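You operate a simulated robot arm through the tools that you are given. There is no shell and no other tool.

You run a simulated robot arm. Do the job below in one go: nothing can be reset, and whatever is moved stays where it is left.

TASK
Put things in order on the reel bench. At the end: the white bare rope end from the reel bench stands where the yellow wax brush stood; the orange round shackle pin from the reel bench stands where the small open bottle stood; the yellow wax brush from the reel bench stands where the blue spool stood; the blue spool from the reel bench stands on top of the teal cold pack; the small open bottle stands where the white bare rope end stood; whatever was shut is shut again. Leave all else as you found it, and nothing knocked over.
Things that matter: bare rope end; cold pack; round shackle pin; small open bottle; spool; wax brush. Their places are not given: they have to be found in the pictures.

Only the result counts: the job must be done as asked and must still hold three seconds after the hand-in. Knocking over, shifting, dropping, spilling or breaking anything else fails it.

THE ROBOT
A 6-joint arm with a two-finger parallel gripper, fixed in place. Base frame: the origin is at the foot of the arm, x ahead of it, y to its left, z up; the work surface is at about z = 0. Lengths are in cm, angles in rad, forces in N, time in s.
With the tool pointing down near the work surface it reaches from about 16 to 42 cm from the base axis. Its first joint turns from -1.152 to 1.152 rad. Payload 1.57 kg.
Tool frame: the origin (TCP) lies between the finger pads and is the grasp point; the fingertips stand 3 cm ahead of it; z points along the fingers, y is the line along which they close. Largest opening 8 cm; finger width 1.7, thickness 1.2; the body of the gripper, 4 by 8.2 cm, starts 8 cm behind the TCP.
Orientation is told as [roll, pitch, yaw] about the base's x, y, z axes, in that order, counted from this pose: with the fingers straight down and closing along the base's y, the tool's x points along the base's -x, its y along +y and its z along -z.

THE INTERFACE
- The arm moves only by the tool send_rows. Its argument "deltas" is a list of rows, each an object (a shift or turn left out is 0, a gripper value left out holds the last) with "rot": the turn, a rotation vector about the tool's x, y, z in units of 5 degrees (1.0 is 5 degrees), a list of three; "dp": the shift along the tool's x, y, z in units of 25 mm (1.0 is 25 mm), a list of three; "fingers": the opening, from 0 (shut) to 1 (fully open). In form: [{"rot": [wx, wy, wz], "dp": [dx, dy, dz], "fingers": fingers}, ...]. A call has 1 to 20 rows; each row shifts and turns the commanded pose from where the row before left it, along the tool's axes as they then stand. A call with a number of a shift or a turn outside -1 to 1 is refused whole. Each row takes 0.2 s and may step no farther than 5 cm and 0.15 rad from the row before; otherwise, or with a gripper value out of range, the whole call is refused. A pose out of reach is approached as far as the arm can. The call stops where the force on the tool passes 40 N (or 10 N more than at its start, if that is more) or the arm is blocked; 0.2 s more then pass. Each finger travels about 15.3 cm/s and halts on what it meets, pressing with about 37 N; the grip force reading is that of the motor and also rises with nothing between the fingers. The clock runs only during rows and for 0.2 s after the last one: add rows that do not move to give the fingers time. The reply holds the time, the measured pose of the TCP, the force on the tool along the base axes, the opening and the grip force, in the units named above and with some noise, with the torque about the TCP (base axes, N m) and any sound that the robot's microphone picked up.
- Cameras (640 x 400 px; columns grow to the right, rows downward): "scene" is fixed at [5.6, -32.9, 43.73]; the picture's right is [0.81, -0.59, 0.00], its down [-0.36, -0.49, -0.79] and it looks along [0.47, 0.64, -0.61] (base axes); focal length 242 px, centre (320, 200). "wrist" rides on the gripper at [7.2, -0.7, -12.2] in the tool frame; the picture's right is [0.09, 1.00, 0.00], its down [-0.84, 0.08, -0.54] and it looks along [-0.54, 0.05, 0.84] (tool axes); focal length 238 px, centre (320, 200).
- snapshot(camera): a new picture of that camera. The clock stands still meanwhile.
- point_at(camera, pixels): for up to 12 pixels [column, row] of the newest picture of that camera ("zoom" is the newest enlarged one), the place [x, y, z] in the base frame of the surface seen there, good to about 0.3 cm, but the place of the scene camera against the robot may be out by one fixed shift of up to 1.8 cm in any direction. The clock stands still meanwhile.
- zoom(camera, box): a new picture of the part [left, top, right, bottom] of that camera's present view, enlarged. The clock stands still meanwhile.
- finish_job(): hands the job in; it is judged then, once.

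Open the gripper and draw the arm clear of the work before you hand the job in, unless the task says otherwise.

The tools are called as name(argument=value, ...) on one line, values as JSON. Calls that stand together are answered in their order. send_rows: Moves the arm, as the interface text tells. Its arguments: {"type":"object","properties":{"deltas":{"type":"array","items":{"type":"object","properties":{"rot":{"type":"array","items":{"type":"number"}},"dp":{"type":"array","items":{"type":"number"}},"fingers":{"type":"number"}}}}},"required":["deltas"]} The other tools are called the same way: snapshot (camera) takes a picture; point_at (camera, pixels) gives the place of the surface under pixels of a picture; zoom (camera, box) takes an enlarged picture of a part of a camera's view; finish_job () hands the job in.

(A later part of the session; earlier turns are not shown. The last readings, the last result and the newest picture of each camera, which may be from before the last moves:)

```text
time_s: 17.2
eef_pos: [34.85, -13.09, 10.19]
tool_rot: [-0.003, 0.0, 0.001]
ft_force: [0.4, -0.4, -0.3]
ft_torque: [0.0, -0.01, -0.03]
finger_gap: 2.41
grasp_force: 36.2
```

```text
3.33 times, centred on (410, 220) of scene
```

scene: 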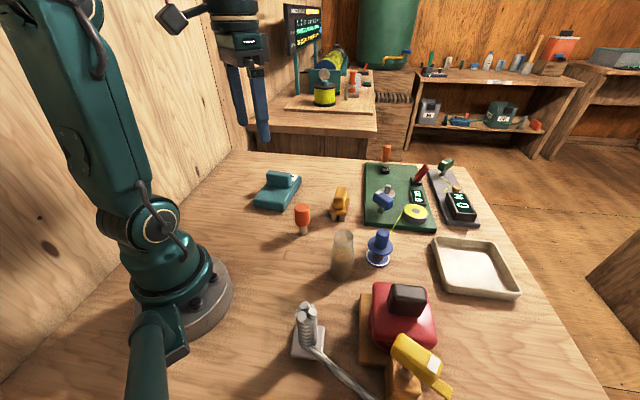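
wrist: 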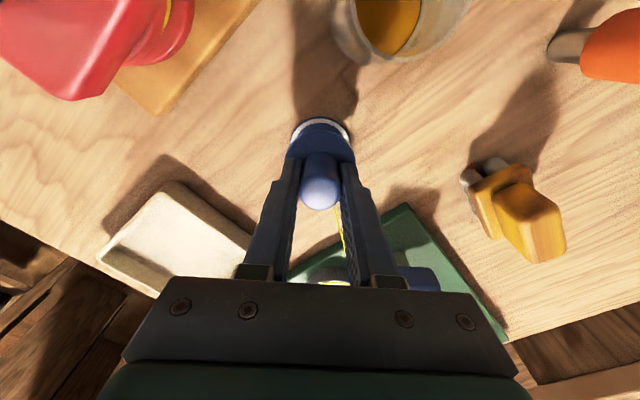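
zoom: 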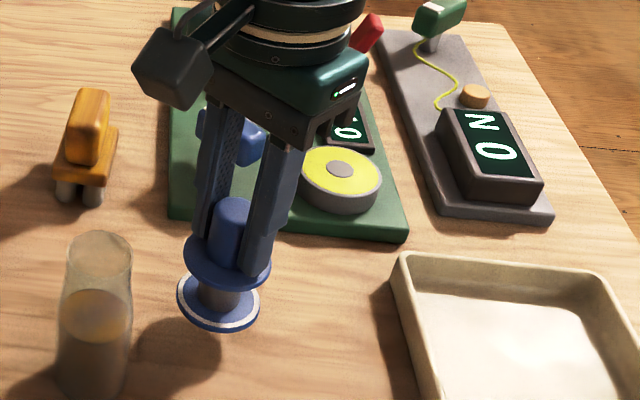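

The spool lifts freely with no extra force. I raise it to TCP z≈18 and check the thread in the wrist view.

send_rows(deltas=[{"dp": [0, 0, -0.4]}, {"dp": [0, 0, -0.5]}, {"dp": [0, 0, -0.5]}, {"dp": [0, 0, -0.6]}, {"dp": [0, 0, -0.6]}, {"dp": [0, 0, -0.5]}, {}])

snapshot(camera="wrist")

snapshot(camera="scene")

```text
time_s: 18.8
eef_pos: [34.63, -13.3, 17.99]
tool_rot: [0.0, 0.0, 0.001]
ft_force: [0.3, 0.8, -0.6]
ft_torque: [0.0, 0.03, -0.01]
finger_gap: 2.41
grasp_force: 36.5
```

```text
taken
```

wrist: 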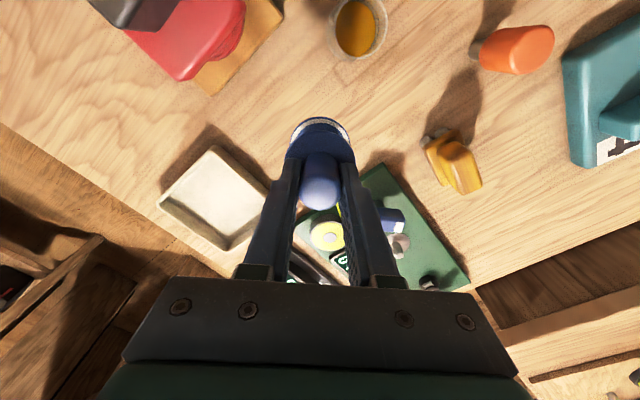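

```text
taken
```

scene: 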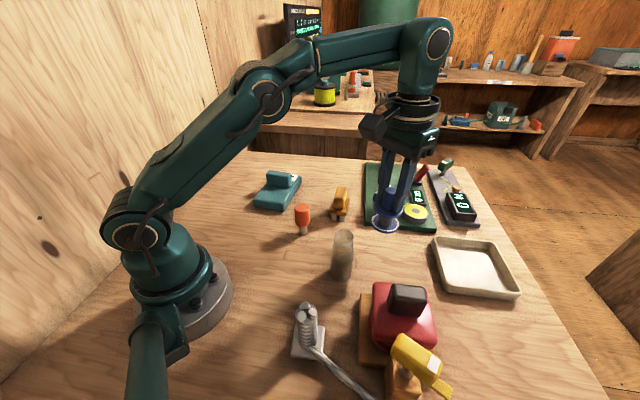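

No tether force; the thread just follows. Before moving over, I measure the cold pack's free area against its grip block in the scene view, with the pin top as an offset reference.

zoom(camera="scene", box=[245, 160, 325, 215])

point_at(camera="zoom", pixels=[[192, 190], [352, 206], [270, 198], [105, 285], [300, 310], [200, 285], [175, 190], [375, 210], [270, 90], [200, 85], [355, 100], [240, 250]])

point_at(camera="scene", pixels=[[302, 208], [300, 207], [304, 207], [302, 206], [302, 210], [342, 188], [344, 190], [340, 188]])

```text
7.27 times, centred on (285, 188) of scene
```

zoom: 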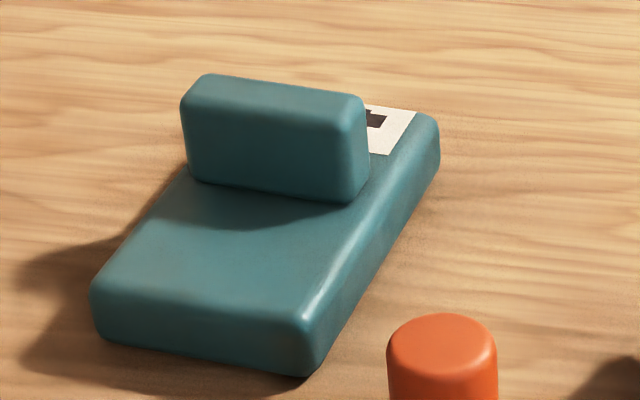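

```text
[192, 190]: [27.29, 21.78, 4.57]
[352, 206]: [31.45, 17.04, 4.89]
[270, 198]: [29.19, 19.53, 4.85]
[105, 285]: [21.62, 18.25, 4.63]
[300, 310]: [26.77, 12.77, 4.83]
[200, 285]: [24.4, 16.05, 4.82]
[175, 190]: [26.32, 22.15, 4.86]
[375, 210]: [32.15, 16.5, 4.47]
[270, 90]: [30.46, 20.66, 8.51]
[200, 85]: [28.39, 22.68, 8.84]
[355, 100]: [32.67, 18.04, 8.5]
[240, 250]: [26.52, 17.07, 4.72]
```

```text
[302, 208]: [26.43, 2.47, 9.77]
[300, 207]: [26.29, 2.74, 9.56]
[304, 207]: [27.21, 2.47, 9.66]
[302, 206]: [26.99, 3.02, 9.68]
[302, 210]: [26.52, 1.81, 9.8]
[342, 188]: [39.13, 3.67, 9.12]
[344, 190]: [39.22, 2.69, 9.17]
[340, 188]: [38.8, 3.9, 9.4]
```

The free slab area's centre is about (26.2,17.6), with the block front 3 cm behind. I carry the spool halfway at z≈18 and check the force.

send_rows(deltas=[{"dp": [0.1234, 0.44, 0]}, {"dp": [0.2469, 0.88, 0]}, {"dp": [0.2469, 0.88, 0]}, {"dp": [0.2469, 0.88, 0]}, {"dp": [0.2469, 0.88, 0]}, {"dp": [0.2469, 0.88, 0]}, {"dp": [0.1234, 0.44, 0]}, {}])

snapshot(camera="scene")

```text
time_s: 20.6
eef_pos: [31.0, 0.22, 17.63]
tool_rot: [0.0, 0.002, 0.002]
ft_force: [-0.3, -0.8, -1.0]
ft_torque: [0.0, 0.02, -0.01]
finger_gap: 2.44
grasp_force: 35.5
```

```text
taken
```

scene: 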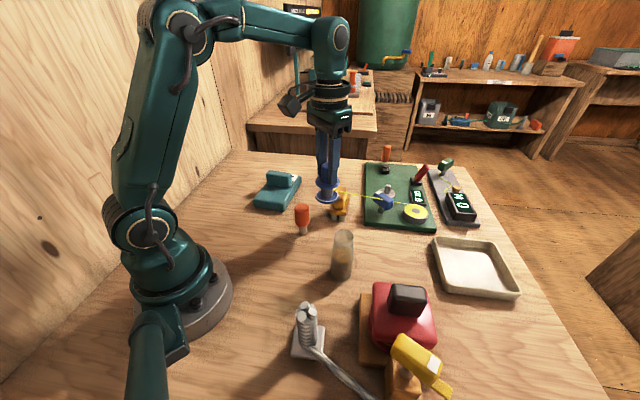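

The thread stretches along without load (force ~1 N). I check the counter in passing and then carry on to above the pack, turning the tool to run parallel to the pack's block.

zoom(camera="scene", box=[300, 140, 480, 240])

send_rows(deltas=[{"dp": [0.1234, 0.44, 0]}, {"dp": [0.2469, 0.88, 0]}, {"dp": [0.2469, 0.88, 0]}, {"dp": [0.2469, 0.88, 0]}, {"dp": [0.2469, 0.88, 0]}, {"dp": [0.2469, 0.88, 0]}, {"dp": [0.2469, 0.88, 0]}, {"dp": [0.2469, 0.88, 0]}, {"dp": [0.12, 0.44, 0]}, {}])

snapshot(camera="scene")

```text
3.56 times, centred on (390, 190) of scene
```

zoom: 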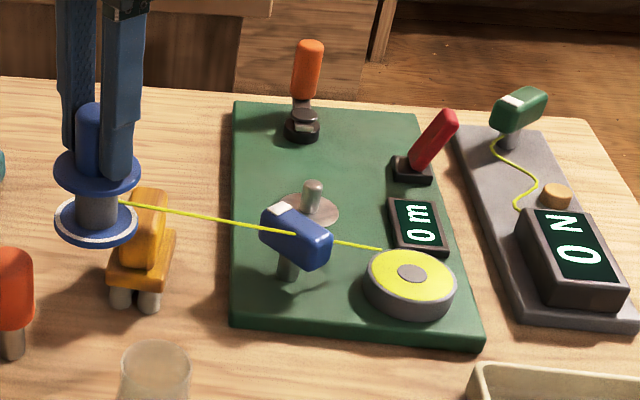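

```text
time_s: 22.8
eef_pos: [26.21, 17.61, 17.84]
tool_rot: [-0.001, 0.001, 0.002]
ft_force: [-0.1, 0.3, -0.7]
ft_torque: [0.0, -0.02, 0.02]
finger_gap: 2.48
grasp_force: 36.0
```

```text
taken
```

scene: 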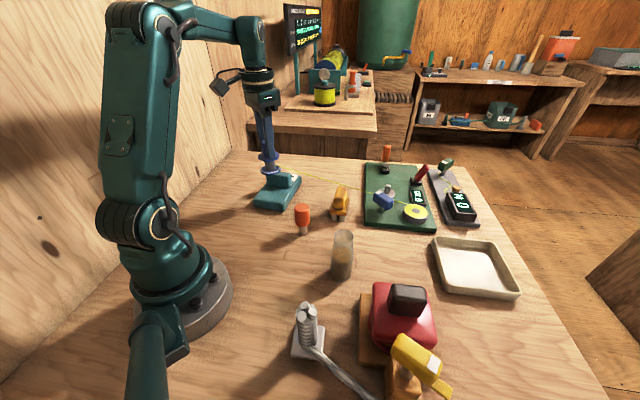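

The spool is above the pack at (26.2,17.6). I rotate the tool by about 37° and lower partway, then check pictures.

send_rows(deltas=[{"rot": [0, 0, -1]}, {"rot": [0, 0, -1]}, {"rot": [0, 0, -1]}, {"rot": [0, 0, -1]}, {"rot": [0, 0, -1]}, {"rot": [0, 0, -1]}, {"rot": [0, 0, -1]}, {"rot": [0, 0, -0.5]}, {"dp": [0, 0, 0.5]}, {"dp": [0, 0, 0.5]}, {"dp": [0, 0, 0.5]}, {"dp": [0, 0, 0.5]}, {}])

snapshot(camera="wrist")

zoom(camera="scene", box=[235, 130, 335, 220])

```text
time_s: 25.6
eef_pos: [26.14, 17.61, 12.73]
tool_rot: [0.001, 0.002, 0.655]
ft_force: [0.2, 0.5, -0.7]
ft_torque: [0.0, -0.01, 0.03]
finger_gap: 2.45
grasp_force: 36.4
```

```text
taken
```

wrist: 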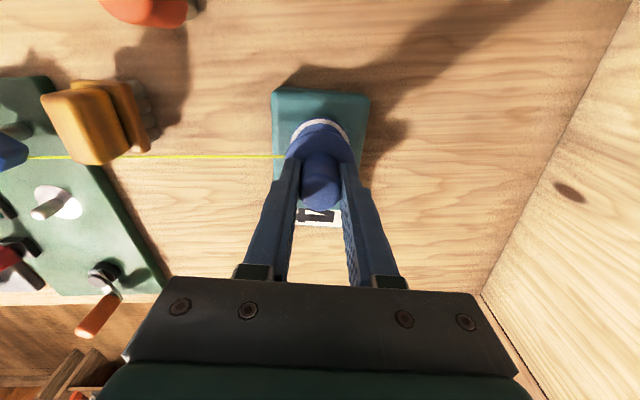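

```text
4.44 times, centred on (285, 175) of scene
```

zoom: 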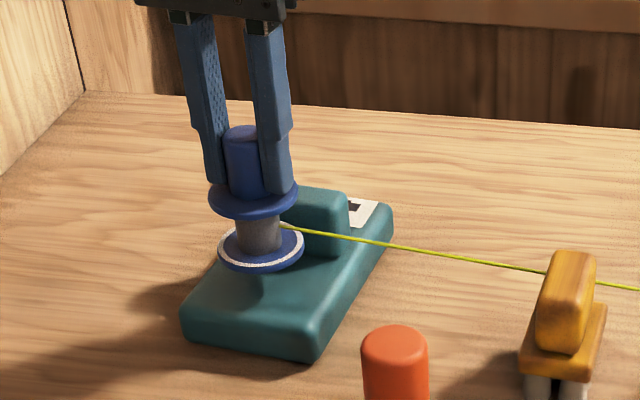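

The spool's base lies over the slab, clear of the block at wrist (318,165). I lower in small steps watching for contact.

send_rows(deltas=[{"dp": [0, 0, 0.3]}, {"dp": [0, 0, 0.3]}, {"dp": [0, 0, 0.12]}, {}])

zoom(camera="scene", box=[245, 150, 325, 215])

```text
time_s: 26.6
eef_pos: [26.04, 17.59, 10.94]
tool_rot: [0.0, 0.002, 0.656]
ft_force: [0.2, 0.8, -0.7]
ft_torque: [0.02, 0.01, 0.01]
finger_gap: 2.44
grasp_force: 35.8
```

```text
6.15 times, centred on (285, 182) of scene
```

zoom: 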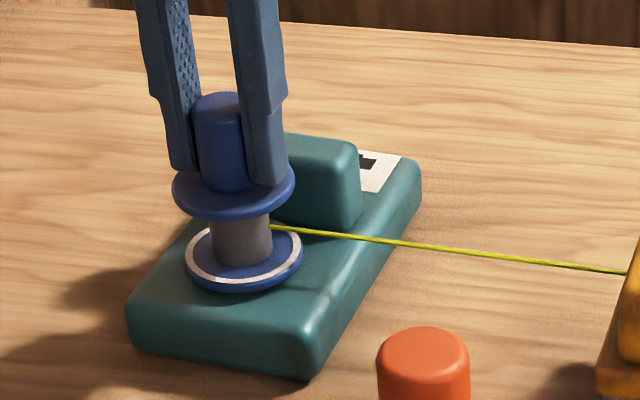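

Still a few millimetres of gap by the pictures. I continue down in 1 mm steps.

send_rows(deltas=[{"dp": [0, 0, 0.04]}, {"dp": [0, 0, 0.04]}, {"dp": [0, 0, 0.04]}, {}])

send_rows(deltas=[{"dp": [0, 0, 0.03]}, {"dp": [0, 0, 0.03]}, {}])

```text
time_s: 27.6
eef_pos: [26.01, 17.53, 10.7]
tool_rot: [0.0, 0.001, 0.657]
ft_force: [0.2, -0.3, 0.2]
ft_torque: [-0.01, -0.03, -0.01]
finger_gap: 2.45
grasp_force: 36.2
```

```text
time_s: 28.4
eef_pos: [26.02, 17.76, 10.61]
tool_rot: [0.0, -0.001, 0.656]
ft_force: [0.6, 0.0, -0.9]
ft_torque: [0.01, 0.01, -0.01]
finger_gap: 2.43
grasp_force: 36.1
```

No contact yet (force within noise); I continue down a few millimetres.

send_rows(deltas=[{"dp": [0, 0, 0.03]}, {"dp": [0, 0, 0.03]}, {}])

zoom(camera="scene", box=[255, 160, 315, 210])

```text
time_s: 29.2
eef_pos: [26.09, 17.82, 10.5]
tool_rot: [0.001, -0.002, 0.656]
ft_force: [-6.2, -3.0, 34.2]
ft_torque: [0.02, 0.11, 0.0]
finger_gap: 2.47
grasp_force: 36.0
```

```text
8.00 times, centred on (285, 185) of scene
```

zoom: 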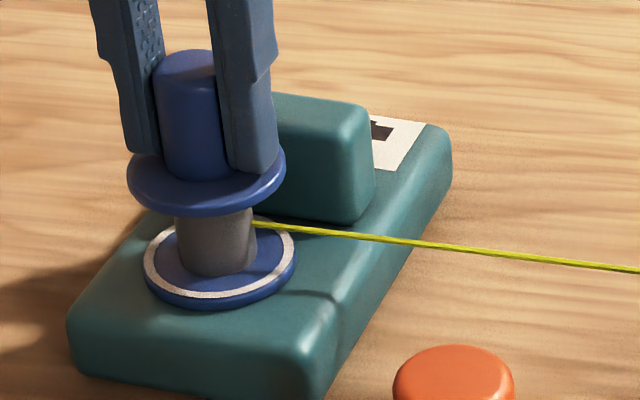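

Contact now (34 N), and the base sits fully on the slab. I ease up half a millimetre and open the fingers gently.

send_rows(deltas=[{"dp": [0, 0, -0.025]}, {}])

send_rows(deltas=[{"fingers": 0.32}, {"fingers": 0.36}, {"fingers": 0.45}, {"fingers": 0.5}, {}])

zoom(camera="scene", box=[255, 160, 315, 210])

```text
time_s: 29.8
eef_pos: [26.01, 17.64, 10.32]
tool_rot: [-0.001, -0.003, 0.657]
ft_force: [-1.8, 3.9, 23.8]
ft_torque: [0.41, -0.23, 0.03]
finger_gap: 2.44
grasp_force: 36.1
```

```text
time_s: 31.0
eef_pos: [25.96, 17.53, 10.42]
tool_rot: [0.001, 0.0, 0.656]
ft_force: [-0.2, -0.2, -0.5]
ft_torque: [-0.02, -0.01, 0.03]
finger_gap: 4.02
grasp_force: 0.0
```

```text
8.00 times, centred on (285, 185) of scene
```

zoom: 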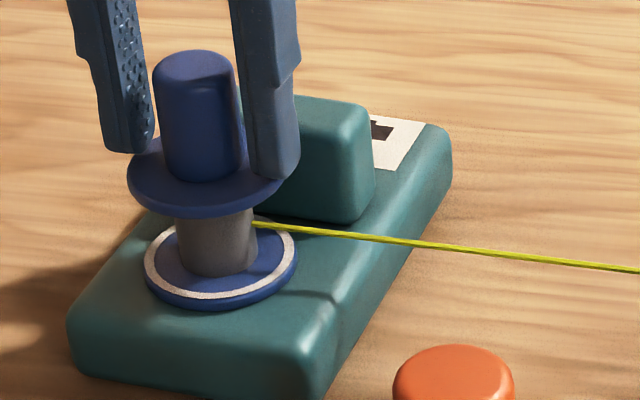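

The spool stands upright on the pack and is free of the fingers. I rise straight up and look at it.

send_rows(deltas=[{"dp": [0, 0, -0.2]}, {"dp": [0, 0, -0.4]}, {"dp": [0, 0, -0.7]}, {"dp": [0, 0, -0.9]}, {"dp": [0, 0, -0.9]}, {"dp": [0, 0, -0.9]}, {"fingers": 1.0}, {}])

snapshot(camera="wrist")

snapshot(camera="scene")

```text
time_s: 32.8
eef_pos: [26.02, 17.78, 20.36]
tool_rot: [0.0, 0.0, 0.656]
ft_force: [-0.3, 0.0, -0.3]
ft_torque: [0.0, 0.01, 0.02]
finger_gap: 8.01
grasp_force: 0.1
```

```text
taken
```

wrist: 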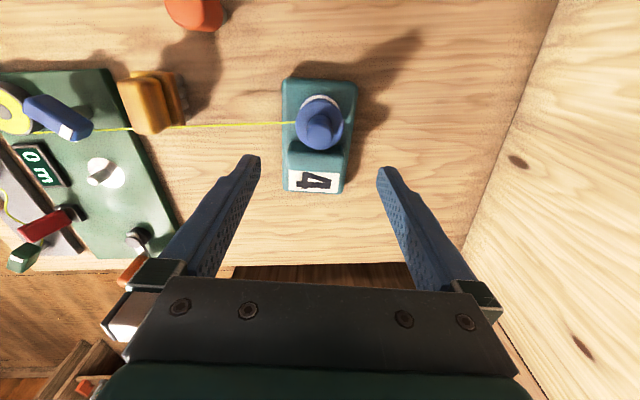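

```text
taken
```

scene: 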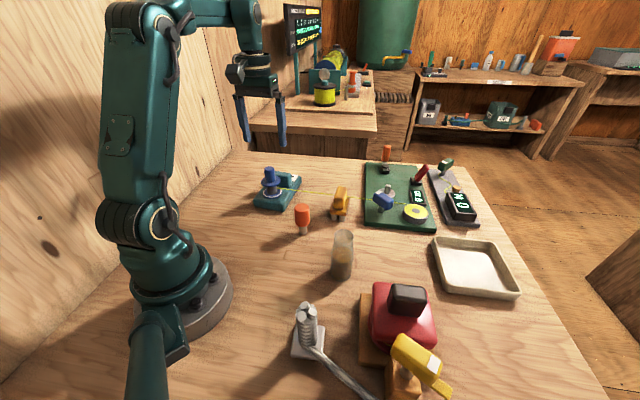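

The spool stands on the pack (labelled "4") in good order. Next the brush: I move above it with its 43° alignment and the fingers half open.

send_rows(deltas=[{"dp": [0.0252, -0.919, 0.2955], "fingers": 0.6}, {"dp": [0.0252, -0.919, 0.2955]}, {"dp": [0.0252, -0.919, 0.2955]}, {"dp": [0.0252, -0.919, 0.2955]}, {"dp": [0.0252, -0.919, 0.2955]}, {"dp": [0.0252, -0.919, 0.2955]}, {"dp": [0.0252, -0.919, 0.2955]}, {"dp": [0.0252, -0.919, 0.2955]}, {"rot": [0, 0, -0.55]}, {"rot": [0, 0, -0.55]}, {}])

snapshot(camera="wrist")

zoom(camera="wrist", box=[260, 80, 380, 200])

zoom(camera="scene", box=[300, 130, 440, 240])

```text
time_s: 35.2
eef_pos: [36.76, 2.74, 14.59]
tool_rot: [-0.001, 0.002, 0.752]
ft_force: [-0.1, 0.0, 0.4]
ft_torque: [0.02, 0.01, -0.03]
finger_gap: 4.8
grasp_force: 0.1
```

```text
taken
```

wrist: 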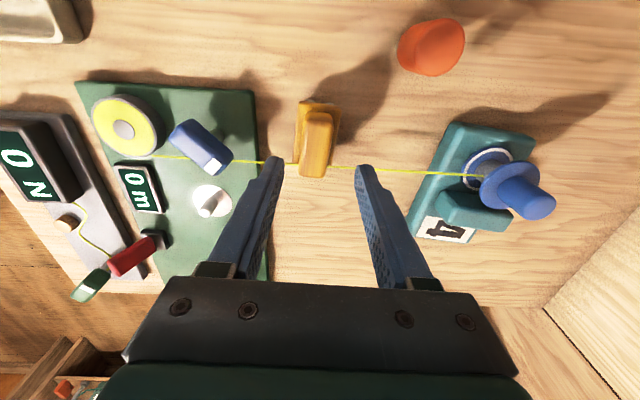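

```text
3.33 times, centred on (320, 140) of wrist
```

zoom: 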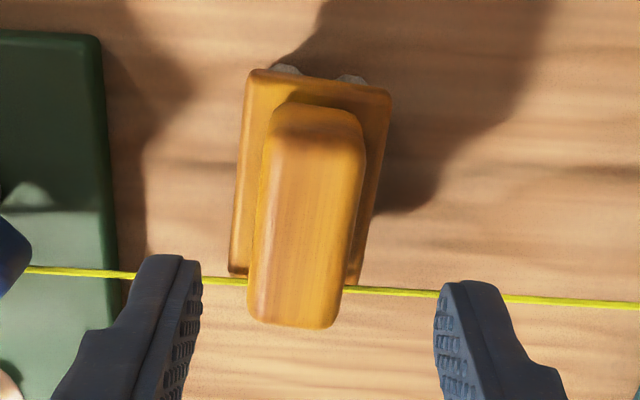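

```text
3.64 times, centred on (370, 185) of scene
```

zoom: 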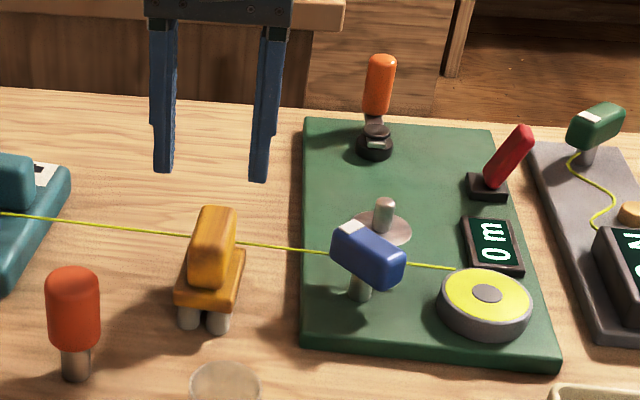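

The brush is between the fingers at zoom (305,220). I measure handle-top corners to fine-tune centre and angle.

zoom(camera="wrist", box=[285, 90, 355, 185])

point_at(camera="wrist", pixels=[[305, 125], [329, 128], [303, 168], [321, 173], [318, 120], [311, 176], [316, 150], [299, 105], [336, 108], [294, 158], [340, 120], [300, 130]])

```text
4.21 times, centred on (320, 138) of wrist
```

zoom: 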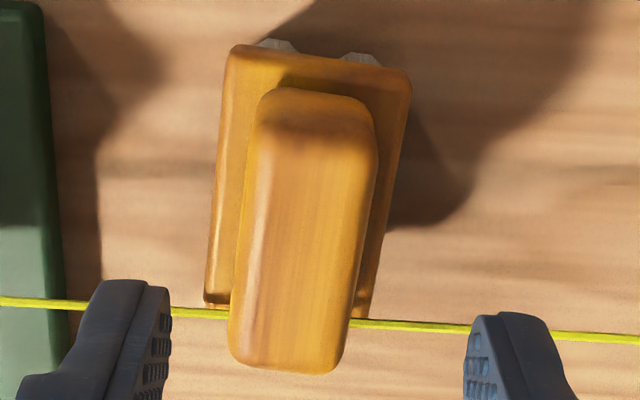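

```text
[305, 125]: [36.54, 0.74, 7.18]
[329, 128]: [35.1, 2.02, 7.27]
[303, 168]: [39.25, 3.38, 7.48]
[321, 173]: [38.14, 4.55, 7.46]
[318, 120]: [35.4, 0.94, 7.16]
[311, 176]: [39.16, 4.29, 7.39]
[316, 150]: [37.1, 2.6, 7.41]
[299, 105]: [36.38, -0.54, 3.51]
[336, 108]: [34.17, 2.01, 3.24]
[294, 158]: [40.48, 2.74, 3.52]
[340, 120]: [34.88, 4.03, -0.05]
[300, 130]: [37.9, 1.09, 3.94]
```

Handle-top centre ≈ (37.25,2.67), axis ≈ 43°, width ≈1.8, which matches the tool yaw. I descend to TCP z≈7.0 (tips above the plate at z≈3.5) and close gently.

send_rows(deltas=[{"dp": [-0.058, -0.055, 0.6]}, {"dp": [0, 0, 0.6]}, {"dp": [0, 0, 0.6]}, {"dp": [0, 0, 0.6]}, {"dp": [0, 0, 0.6]}, {"fingers": 0.5}, {"fingers": 0.4}, {"fingers": 0.34}, {"fingers": 0.3}, {"fingers": 0.27}, {"fingers": 0.24}, {"fingers": 0.21}, {"fingers": 0.15}, {"fingers": 0.0}, {}])

zoom(camera="scene", box=[300, 150, 420, 240])

snapshot(camera="wrist")

```text
time_s: 38.4
eef_pos: [37.06, 2.84, 7.13]
tool_rot: [0.0, 0.001, 0.751]
ft_force: [0.3, -0.6, 0.9]
ft_torque: [-0.02, -0.01, -0.05]
finger_gap: 2.49
grasp_force: 36.9
```

```text
4.44 times, centred on (360, 195) of scene
```

zoom: 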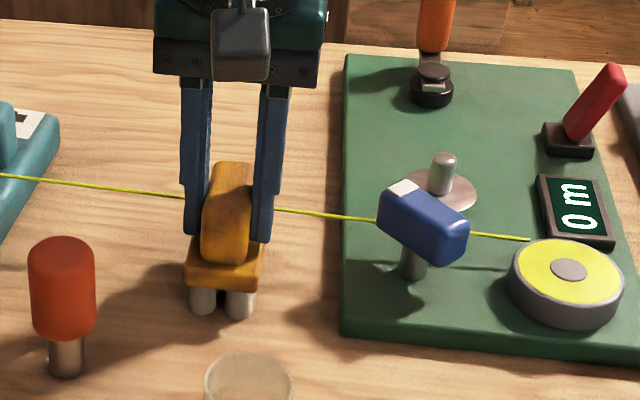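

```text
taken
```

wrist: 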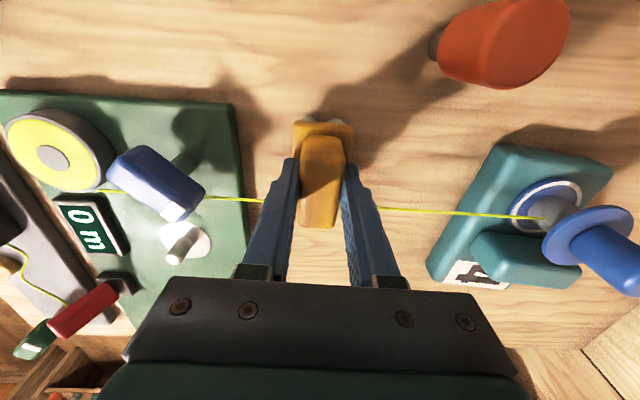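

The brush is firmly held (gap 2.49). I lift it 8 cm and carry it to above the spool's old place.

send_rows(deltas=[{"dp": [0, 0, -0.3]}, {"dp": [0, 0, -0.5]}, {"dp": [0, 0, -0.8]}, {"dp": [0, 0, -0.8]}, {"dp": [0, 0, -0.8]}, {"dp": [0.2515, -0.2005, 0]}, {"dp": [0.503, -0.401, 0]}, {"dp": [0.503, -0.401, 0]}, {"dp": [0.503, -0.401, 0]}, {"dp": [0.503, -0.401, 0]}, {"dp": [0.503, -0.401, 0]}, {"dp": [0.503, -0.401, 0]}, {"dp": [0.503, -0.401, 0]}, {"dp": [0.503, -0.401, 0]}, {"dp": [0.503, -0.401, 0]}, {"dp": [0.2515, -0.2005, 0]}, {}, {}])

snapshot(camera="wrist")

snapshot(camera="scene")

```text
time_s: 42.2
eef_pos: [34.8, -13.24, 14.91]
tool_rot: [-0.002, 0.002, 0.753]
ft_force: [-0.3, 0.7, -0.2]
ft_torque: [0.0, 0.02, 0.02]
finger_gap: 2.51
grasp_force: 36.7
```

```text
taken
```

wrist: 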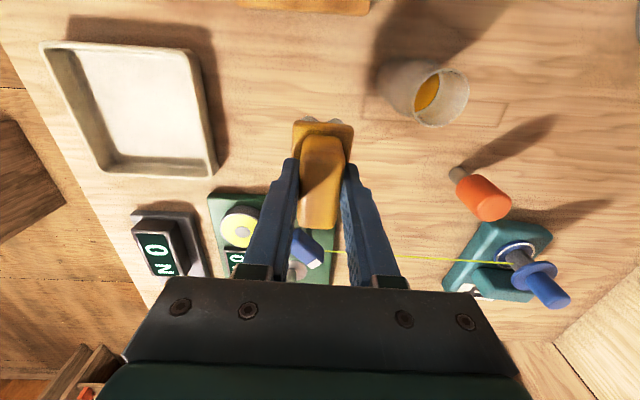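

```text
taken
```

scene: 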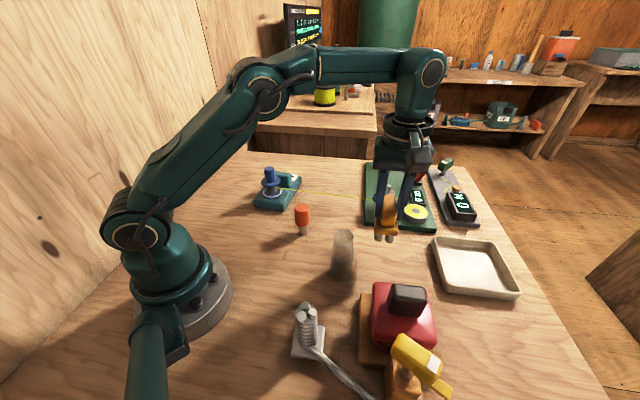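

The brush hangs above the spool's place (TCP 34.8,-13.24). I lower it to just above the table, then creep until contact.

send_rows(deltas=[{"dp": [0, 0, 0.5]}, {"dp": [0, 0, 0.7]}, {"dp": [0, 0, 0.7]}, {"dp": [0, 0, 0.6]}, {"dp": [0, 0, 0.4]}, {"dp": [0, 0, 0.2]}, {}])

send_rows(deltas=[{"dp": [0, 0, 0.04]}, {"dp": [0, 0, 0.03]}, {}])

```text
time_s: 43.8
eef_pos: [34.74, -13.19, 7.37]
tool_rot: [-0.001, 0.0, 0.753]
ft_force: [0.0, 0.1, -0.4]
ft_torque: [-0.01, -0.01, -0.01]
finger_gap: 2.48
grasp_force: 36.6
```

```text
time_s: 44.6
eef_pos: [34.83, -13.2, 7.18]
tool_rot: [0.001, 0.001, 0.752]
ft_force: [0.4, -0.4, -1.5]
ft_torque: [-0.02, -0.02, -0.01]
finger_gap: 2.5
grasp_force: 36.5
```

Not in contact yet (expected at z≈7.0). Two more half-millimetre steps.

send_rows(deltas=[{"dp": [0, 0, 0.02]}, {}])

zoom(camera="scene", box=[340, 200, 430, 280])

```text
time_s: 45.2
eef_pos: [34.78, -13.16, 7.05]
tool_rot: [-0.001, 0.001, 0.753]
ft_force: [-0.4, 0.5, 1.2]
ft_torque: [0.02, 0.07, -0.01]
finger_gap: 2.51
grasp_force: 36.7
```

```text
5.00 times, centred on (385, 240) of scene
```

zoom: 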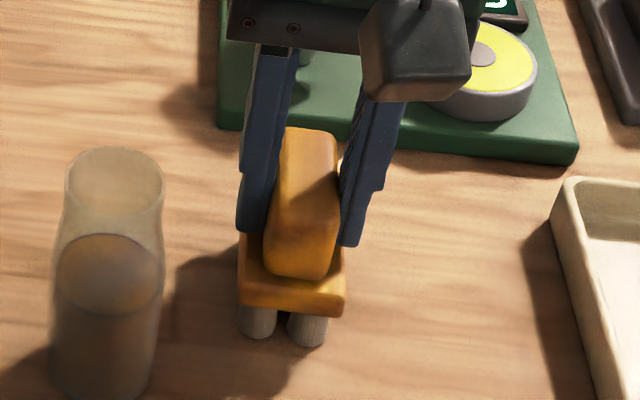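

Near contact (force z up to 1.2 N, slight torque). I open gently to 4.5 cm so the brush settles, then check.

send_rows(deltas=[{"dp": [0, 0, 0.01], "fingers": 0.3}, {"fingers": 0.34}, {"fingers": 0.4}, {"fingers": 0.5}, {"fingers": 0.6}, {}])

zoom(camera="scene", box=[340, 200, 430, 280])

```text
time_s: 46.6
eef_pos: [34.83, -13.2, 7.09]
tool_rot: [-0.001, 0.0, 0.751]
ft_force: [0.3, -0.9, 0.2]
ft_torque: [0.04, -0.02, 0.0]
finger_gap: 4.79
grasp_force: 0.1
```

```text
5.00 times, centred on (385, 240) of scene
```

zoom: 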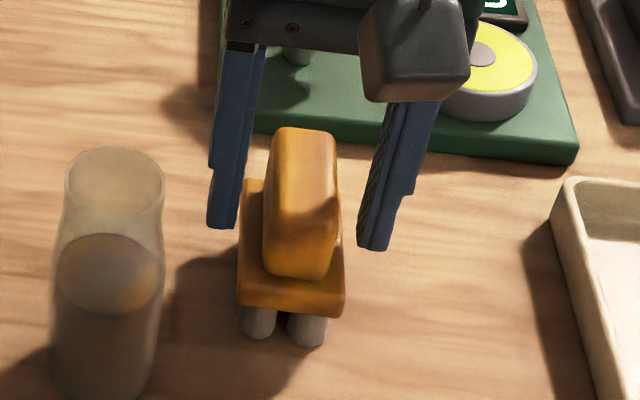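

The brush stands free on the spool's place. I rise to z≈22, turn the tool back to yaw 0, and head toward the rope end.

send_rows(deltas=[{"dp": [0, 0, -0.3]}, {"dp": [0, 0, -0.7]}, {"dp": [0, 0, -1]}, {"dp": [0, 0, -1]}, {"dp": [0, 0, -1]}, {"dp": [0, 0, -1]}, {"dp": [0, 0, -1]}, {"rot": [0, 0, 1]}, {"rot": [0, 0, 1]}, {"rot": [0, 0, 1]}, {"rot": [0, 0, 1]}, {"rot": [0, 0, 1]}, {"rot": [0, 0, 1]}, {"rot": [0, 0, 1]}, {"rot": [0, 0, 1]}, {"rot": [0, 0, 0.6]}, {}])

send_rows(deltas=[{"dp": [0.4268, -0.1, 0], "fingers": 1.0}, {"dp": [0.8536, -0.2, 0]}, {"dp": [0.8536, -0.2, 0]}, {"dp": [0.8536, -0.2, 0]}, {"dp": [0.8536, -0.2, 0]}, {"dp": [0.8536, -0.2, 0]}, {"dp": [0.8536, -0.2, 0]}, {"dp": [0.8536, -0.2, 0]}, {"dp": [0.8536, -0.2, 0]}, {"dp": [0.8536, -0.2, 0]}, {"dp": [0.4268, -0.1, 0]}, {}])

snapshot(camera="wrist")

snapshot(camera="scene")

```text
time_s: 50.2
eef_pos: [33.7, -12.76, 21.43]
tool_rot: [-0.003, -0.001, 0.001]
ft_force: [0.4, -0.2, 0.8]
ft_torque: [0.03, 0.0, 0.03]
finger_gap: 4.77
grasp_force: 0.1
out of reach, approached as far as the arm can: row 7
```

```text
time_s: 52.8
eef_pos: [12.3, -18.13, 21.38]
tool_rot: [-0.001, 0.0, 0.002]
ft_force: [-0.4, -0.3, 0.2]
ft_torque: [-0.01, 0.02, 0.0]
finger_gap: 8.0
grasp_force: 0.0
out of reach, approached as far as the arm can: row 1
```

```text
taken
```

wrist: 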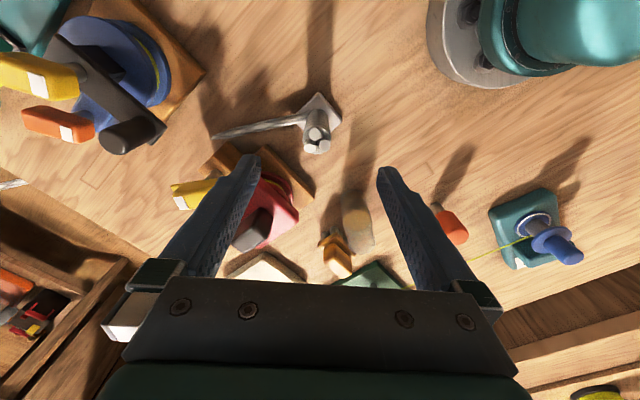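

```text
taken
```

scene: 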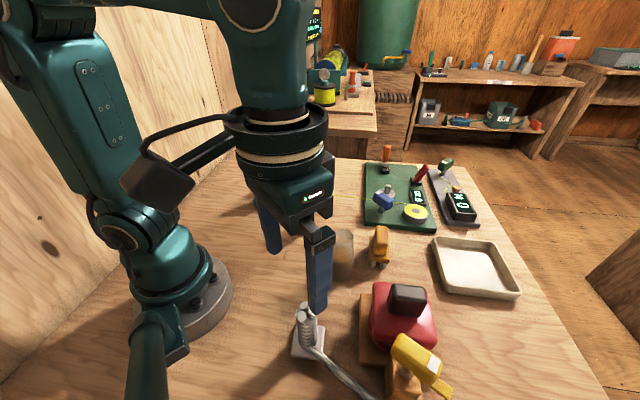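

The commanded pose was clipped a little at the reach limit; now at (12.3,-18.1,21.4). The rope end is at wrist (315,130) with its tail to (215,136). I zoom and measure.

zoom(camera="wrist", box=[200, 80, 360, 180])

point_at(camera="wrist", pixels=[[312, 142], [324, 143], [318, 150], [318, 146], [317, 96], [338, 118], [300, 112], [295, 121], [270, 127], [245, 132], [220, 136], [330, 133]])

```text
4.00 times, centred on (280, 130) of wrist
```

zoom: 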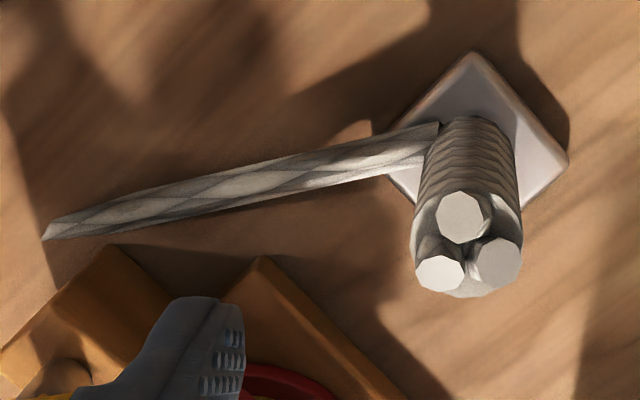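

```text
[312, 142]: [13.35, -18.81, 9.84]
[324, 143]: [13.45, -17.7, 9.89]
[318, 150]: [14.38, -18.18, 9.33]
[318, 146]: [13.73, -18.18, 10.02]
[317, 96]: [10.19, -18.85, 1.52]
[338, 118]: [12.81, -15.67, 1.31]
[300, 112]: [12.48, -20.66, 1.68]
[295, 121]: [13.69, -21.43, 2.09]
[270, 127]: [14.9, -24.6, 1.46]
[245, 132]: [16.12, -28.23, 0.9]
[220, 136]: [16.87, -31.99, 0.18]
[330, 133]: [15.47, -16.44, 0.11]
```

Rope centre ≈ (13.0,-18.3), top z≈10, tail running at about -74° to (17,-32). I lower to z≈14 above it and re-check alignment.

send_rows(deltas=[{"dp": [-0.064, -0.008, 0.59]}, {"dp": [-0.064, -0.008, 0.59]}, {"dp": [-0.064, -0.008, 0.59]}, {"dp": [-0.064, -0.008, 0.59]}, {"dp": [-0.064, -0.008, 0.59]}, {}, {}])

snapshot(camera="wrist")

zoom(camera="wrist", box=[240, 80, 400, 200])

zoom(camera="scene", box=[260, 260, 400, 400])

```text
time_s: 54.4
eef_pos: [13.23, -18.06, 14.08]
tool_rot: [0.0, 0.0, 0.001]
ft_force: [0.2, -0.3, 0.0]
ft_torque: [-0.01, 0.01, -0.01]
finger_gap: 8.02
grasp_force: 0.0
```

```text
taken
```

wrist: 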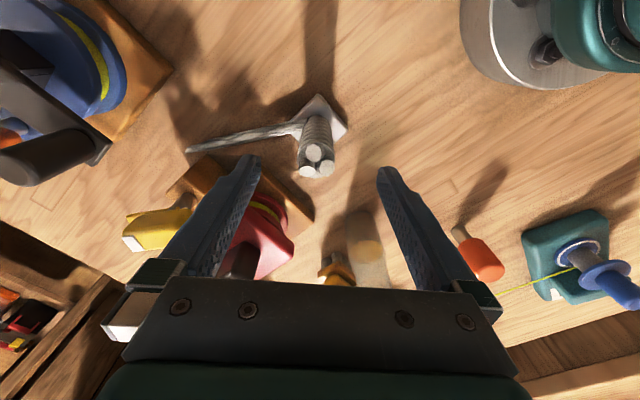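

```text
3.33 times, centred on (320, 140) of wrist
```

zoom: 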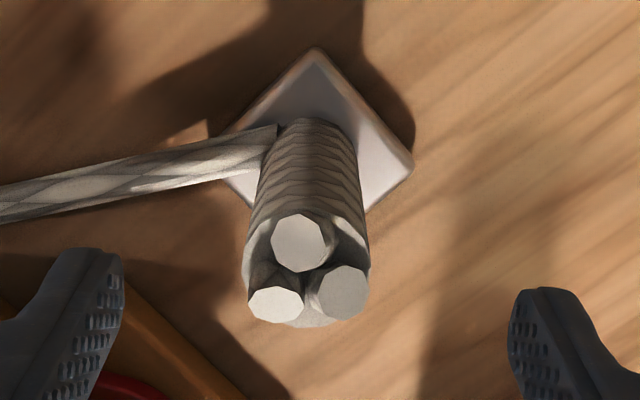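

```text
2.86 times, centred on (330, 330) of scene
```

zoom: 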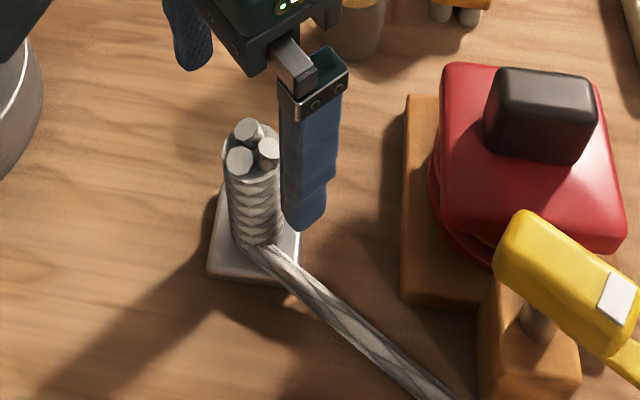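

Alignment is good (rope between fingers). Before grasping, I check what lies near where the tail will sweep (the blue reel station at the left of the wrist view).

point_at(camera="wrist", pixels=[[90, 140], [30, 165], [110, 135], [172, 72], [120, 120], [190, 150], [205, 165], [200, 162], [190, 190], [160, 60], [130, 238], [308, 160]])

zoom(camera="wrist", box=[0, 0, 260, 200])

```text
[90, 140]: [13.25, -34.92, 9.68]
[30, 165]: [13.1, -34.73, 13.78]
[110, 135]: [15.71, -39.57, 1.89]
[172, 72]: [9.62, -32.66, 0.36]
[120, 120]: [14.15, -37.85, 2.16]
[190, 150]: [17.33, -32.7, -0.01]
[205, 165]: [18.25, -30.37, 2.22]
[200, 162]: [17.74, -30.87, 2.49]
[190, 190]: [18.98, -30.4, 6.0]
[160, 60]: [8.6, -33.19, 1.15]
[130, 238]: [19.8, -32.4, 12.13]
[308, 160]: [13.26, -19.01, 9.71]
```

```text
2.00 times, centred on (130, 100) of wrist
```

zoom: 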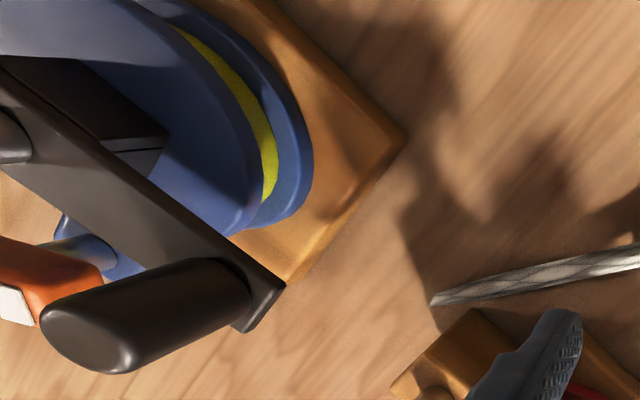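

The crank knob stands at (13.2,-34.8) and the latch block corner is about 0.5 cm from the tail, so I'll lift a little, shift away from the block, then lift high. First a finer measurement of the rope top.

point_at(camera="wrist", pixels=[[314, 152], [307, 171], [326, 167], [315, 164], [298, 150], [335, 150], [302, 130], [328, 130], [310, 125], [345, 126], [317, 98], [290, 133]])

zoom(camera="wrist", box=[280, 80, 360, 190])

```text
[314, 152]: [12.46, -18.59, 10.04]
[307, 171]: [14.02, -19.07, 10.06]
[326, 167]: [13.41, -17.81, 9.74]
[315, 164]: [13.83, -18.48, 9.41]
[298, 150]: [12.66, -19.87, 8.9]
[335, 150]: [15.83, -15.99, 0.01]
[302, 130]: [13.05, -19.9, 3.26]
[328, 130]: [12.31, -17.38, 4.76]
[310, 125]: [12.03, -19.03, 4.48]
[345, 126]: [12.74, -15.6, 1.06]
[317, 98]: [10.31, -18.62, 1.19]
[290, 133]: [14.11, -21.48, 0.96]
```

```text
3.64 times, centred on (320, 135) of wrist
```

zoom: 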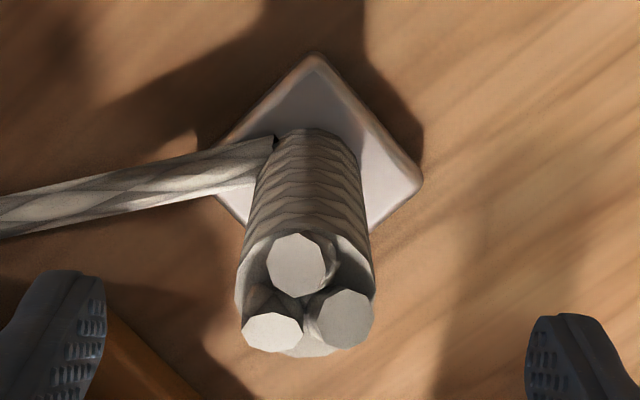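

Rope centre ≈ (13.2,-18.45), diameter ≈2.8. I shift slightly, descend to TCP z≈8 and close gradually.

send_rows(deltas=[{"dp": [0, -0.1, 0.4]}, {"dp": [0, 0, 0.6]}, {"dp": [0, 0, 0.6]}, {"dp": [0, 0, 0.6]}, {"dp": [0, 0, 0.22]}, {"fingers": 0.75}, {"fingers": 0.6}, {"fingers": 0.5}, {"fingers": 0.45}, {"fingers": 0.41}, {"fingers": 0.38}, {"fingers": 0.35}, {"fingers": 0.32}, {"fingers": 0.28}, {"fingers": 0.15}, {"fingers": 0.0}, {}])

snapshot(camera="wrist")

zoom(camera="scene", box=[260, 260, 400, 400])

```text
time_s: 58.0
eef_pos: [13.38, -18.42, 8.01]
tool_rot: [-0.002, -0.001, 0.001]
ft_force: [0.3, 1.8, 2.6]
ft_torque: [0.2, -0.05, -0.01]
finger_gap: 2.9
grasp_force: 36.8
```

```text
taken
```

wrist: 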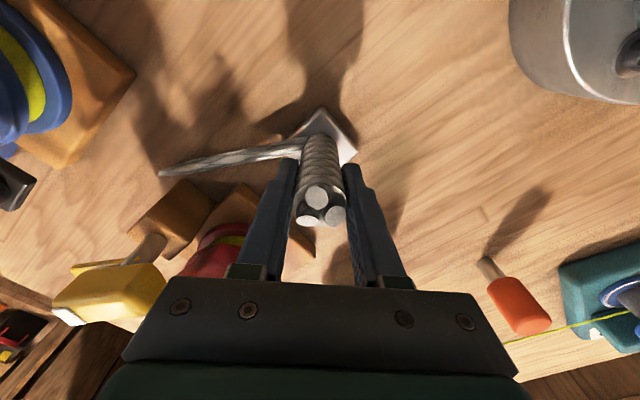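

```text
2.86 times, centred on (330, 330) of scene
```

zoom: 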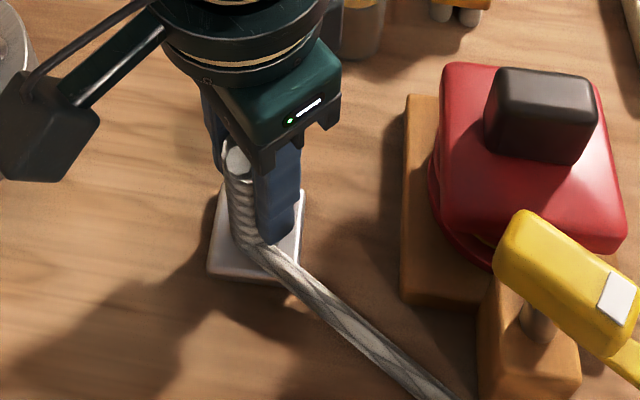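

The rope end is held (gap 2.9). I lift about 1 cm and see whether the plate and tail come along.

send_rows(deltas=[{"dp": [0, 0, -0.1]}, {"dp": [0, 0, -0.15]}, {"dp": [0, 0, -0.15]}, {}])

snapshot(camera="wrist")

zoom(camera="scene", box=[260, 260, 400, 400])

```text
time_s: 59.0
eef_pos: [13.36, -18.24, 9.07]
tool_rot: [0.001, 0.0, 0.002]
ft_force: [0.9, 0.2, -1.5]
ft_torque: [-0.02, 0.01, 0.0]
finger_gap: 2.86
grasp_force: 37.2
```

```text
taken
```

wrist: 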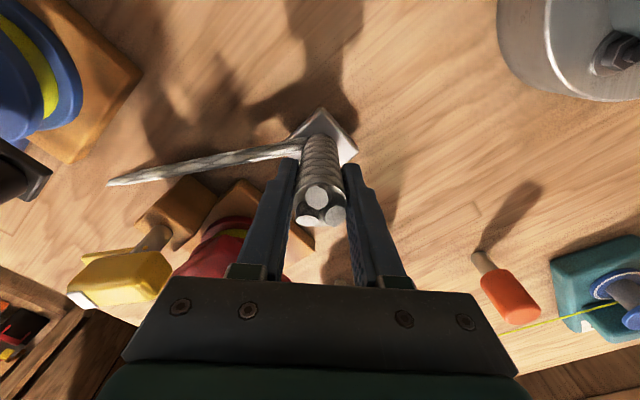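

```text
2.86 times, centred on (330, 330) of scene
```

zoom: 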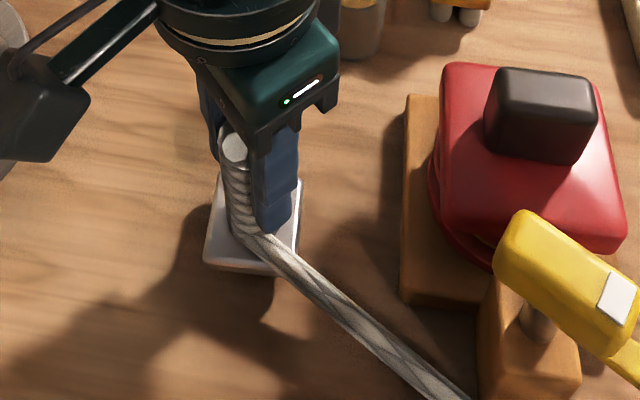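

The plate and tail lift along, and the visible tail got longer (end moved from wrist (160,172) to (108,185)). I measure where the tail runs now.

point_at(camera="wrist", pixels=[[112, 184], [150, 175], [200, 163], [250, 155], [290, 147], [180, 185], [165, 200], [120, 280], [75, 295], [155, 240], [45, 180], [130, 75]])

zoom(camera="wrist", box=[60, 120, 300, 300])

snapshot(camera="scene")

```text
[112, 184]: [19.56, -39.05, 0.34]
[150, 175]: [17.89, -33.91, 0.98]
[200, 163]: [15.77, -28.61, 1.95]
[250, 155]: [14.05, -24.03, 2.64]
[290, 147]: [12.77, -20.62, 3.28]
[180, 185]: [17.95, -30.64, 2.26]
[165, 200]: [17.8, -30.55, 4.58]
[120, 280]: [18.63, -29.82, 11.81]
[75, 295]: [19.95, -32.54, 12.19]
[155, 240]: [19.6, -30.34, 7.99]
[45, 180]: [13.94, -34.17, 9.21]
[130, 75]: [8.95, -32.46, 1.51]
```

```text
2.22 times, centred on (180, 210) of wrist
```

zoom: 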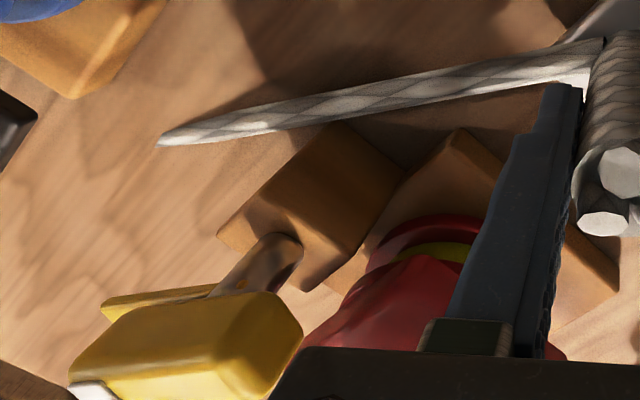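

```text
taken
```

scene: 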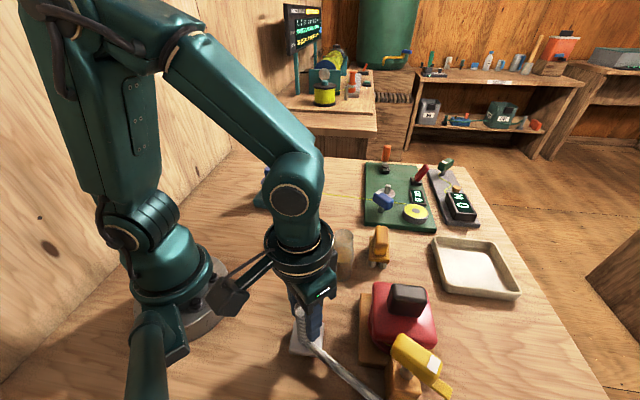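

The tail is rigid with the plate (it lifted evenly by ~1.05 cm) and continues further, formerly hidden in the table. I shift 1.5 cm away from the latch block, then lift more and look.

send_rows(deltas=[{"dp": [0.2, 0, 0]}, {"dp": [0.2, 0, 0]}, {"dp": [0.2, 0, 0]}, {"dp": [0, 0, -0.4]}, {"dp": [0, 0, -0.6]}, {"dp": [0, 0, -0.6]}, {}])

snapshot(camera="wrist")

snapshot(camera="scene")

```text
time_s: 60.6
eef_pos: [11.73, -18.27, 12.82]
tool_rot: [0.001, 0.001, 0.0]
ft_force: [0.2, 0.2, -1.0]
ft_torque: [-0.04, 0.02, 0.03]
finger_gap: 2.91
grasp_force: 37.1
```

```text
taken
```

wrist: 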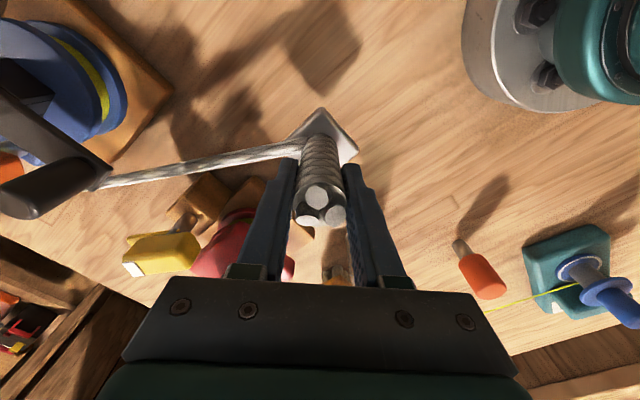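

```text
taken
```

scene: 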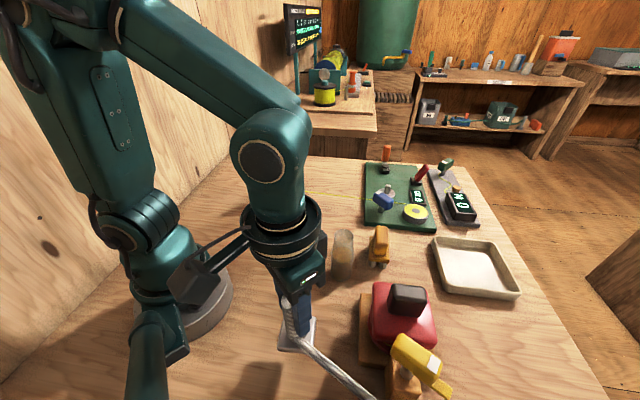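

The tail now disappears at wrist (95,187) near the crank knob in the view. I measure it to check clearance.

point_at(camera="wrist", pixels=[[98, 186], [110, 183], [150, 174], [200, 164], [250, 155], [290, 148], [85, 195], [100, 165], [60, 190], [30, 200], [20, 213], [150, 240]])

zoom(camera="wrist", box=[0, 110, 220, 260])

zoom(camera="scene", box=[240, 280, 440, 400])

```text
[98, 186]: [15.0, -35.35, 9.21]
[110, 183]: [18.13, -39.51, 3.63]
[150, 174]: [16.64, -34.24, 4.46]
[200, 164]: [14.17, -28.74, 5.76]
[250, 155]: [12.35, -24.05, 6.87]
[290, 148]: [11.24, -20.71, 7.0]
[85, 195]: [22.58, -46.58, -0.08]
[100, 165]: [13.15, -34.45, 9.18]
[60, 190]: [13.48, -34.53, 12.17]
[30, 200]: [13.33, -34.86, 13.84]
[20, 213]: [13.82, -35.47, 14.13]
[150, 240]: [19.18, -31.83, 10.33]
```

```text
2.67 times, centred on (110, 185) of wrist
```

zoom: 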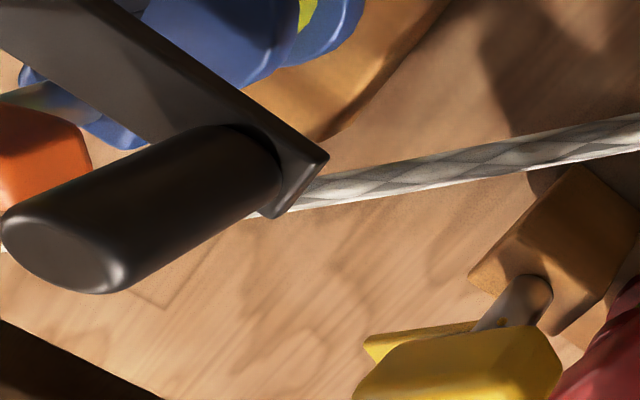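

```text
3.20 times, centred on (340, 340) of scene
```

zoom: 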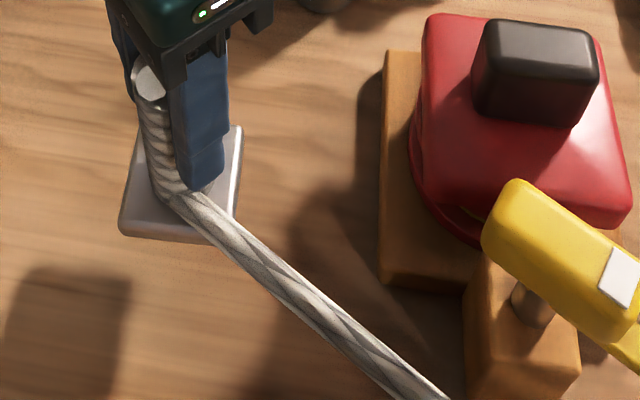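

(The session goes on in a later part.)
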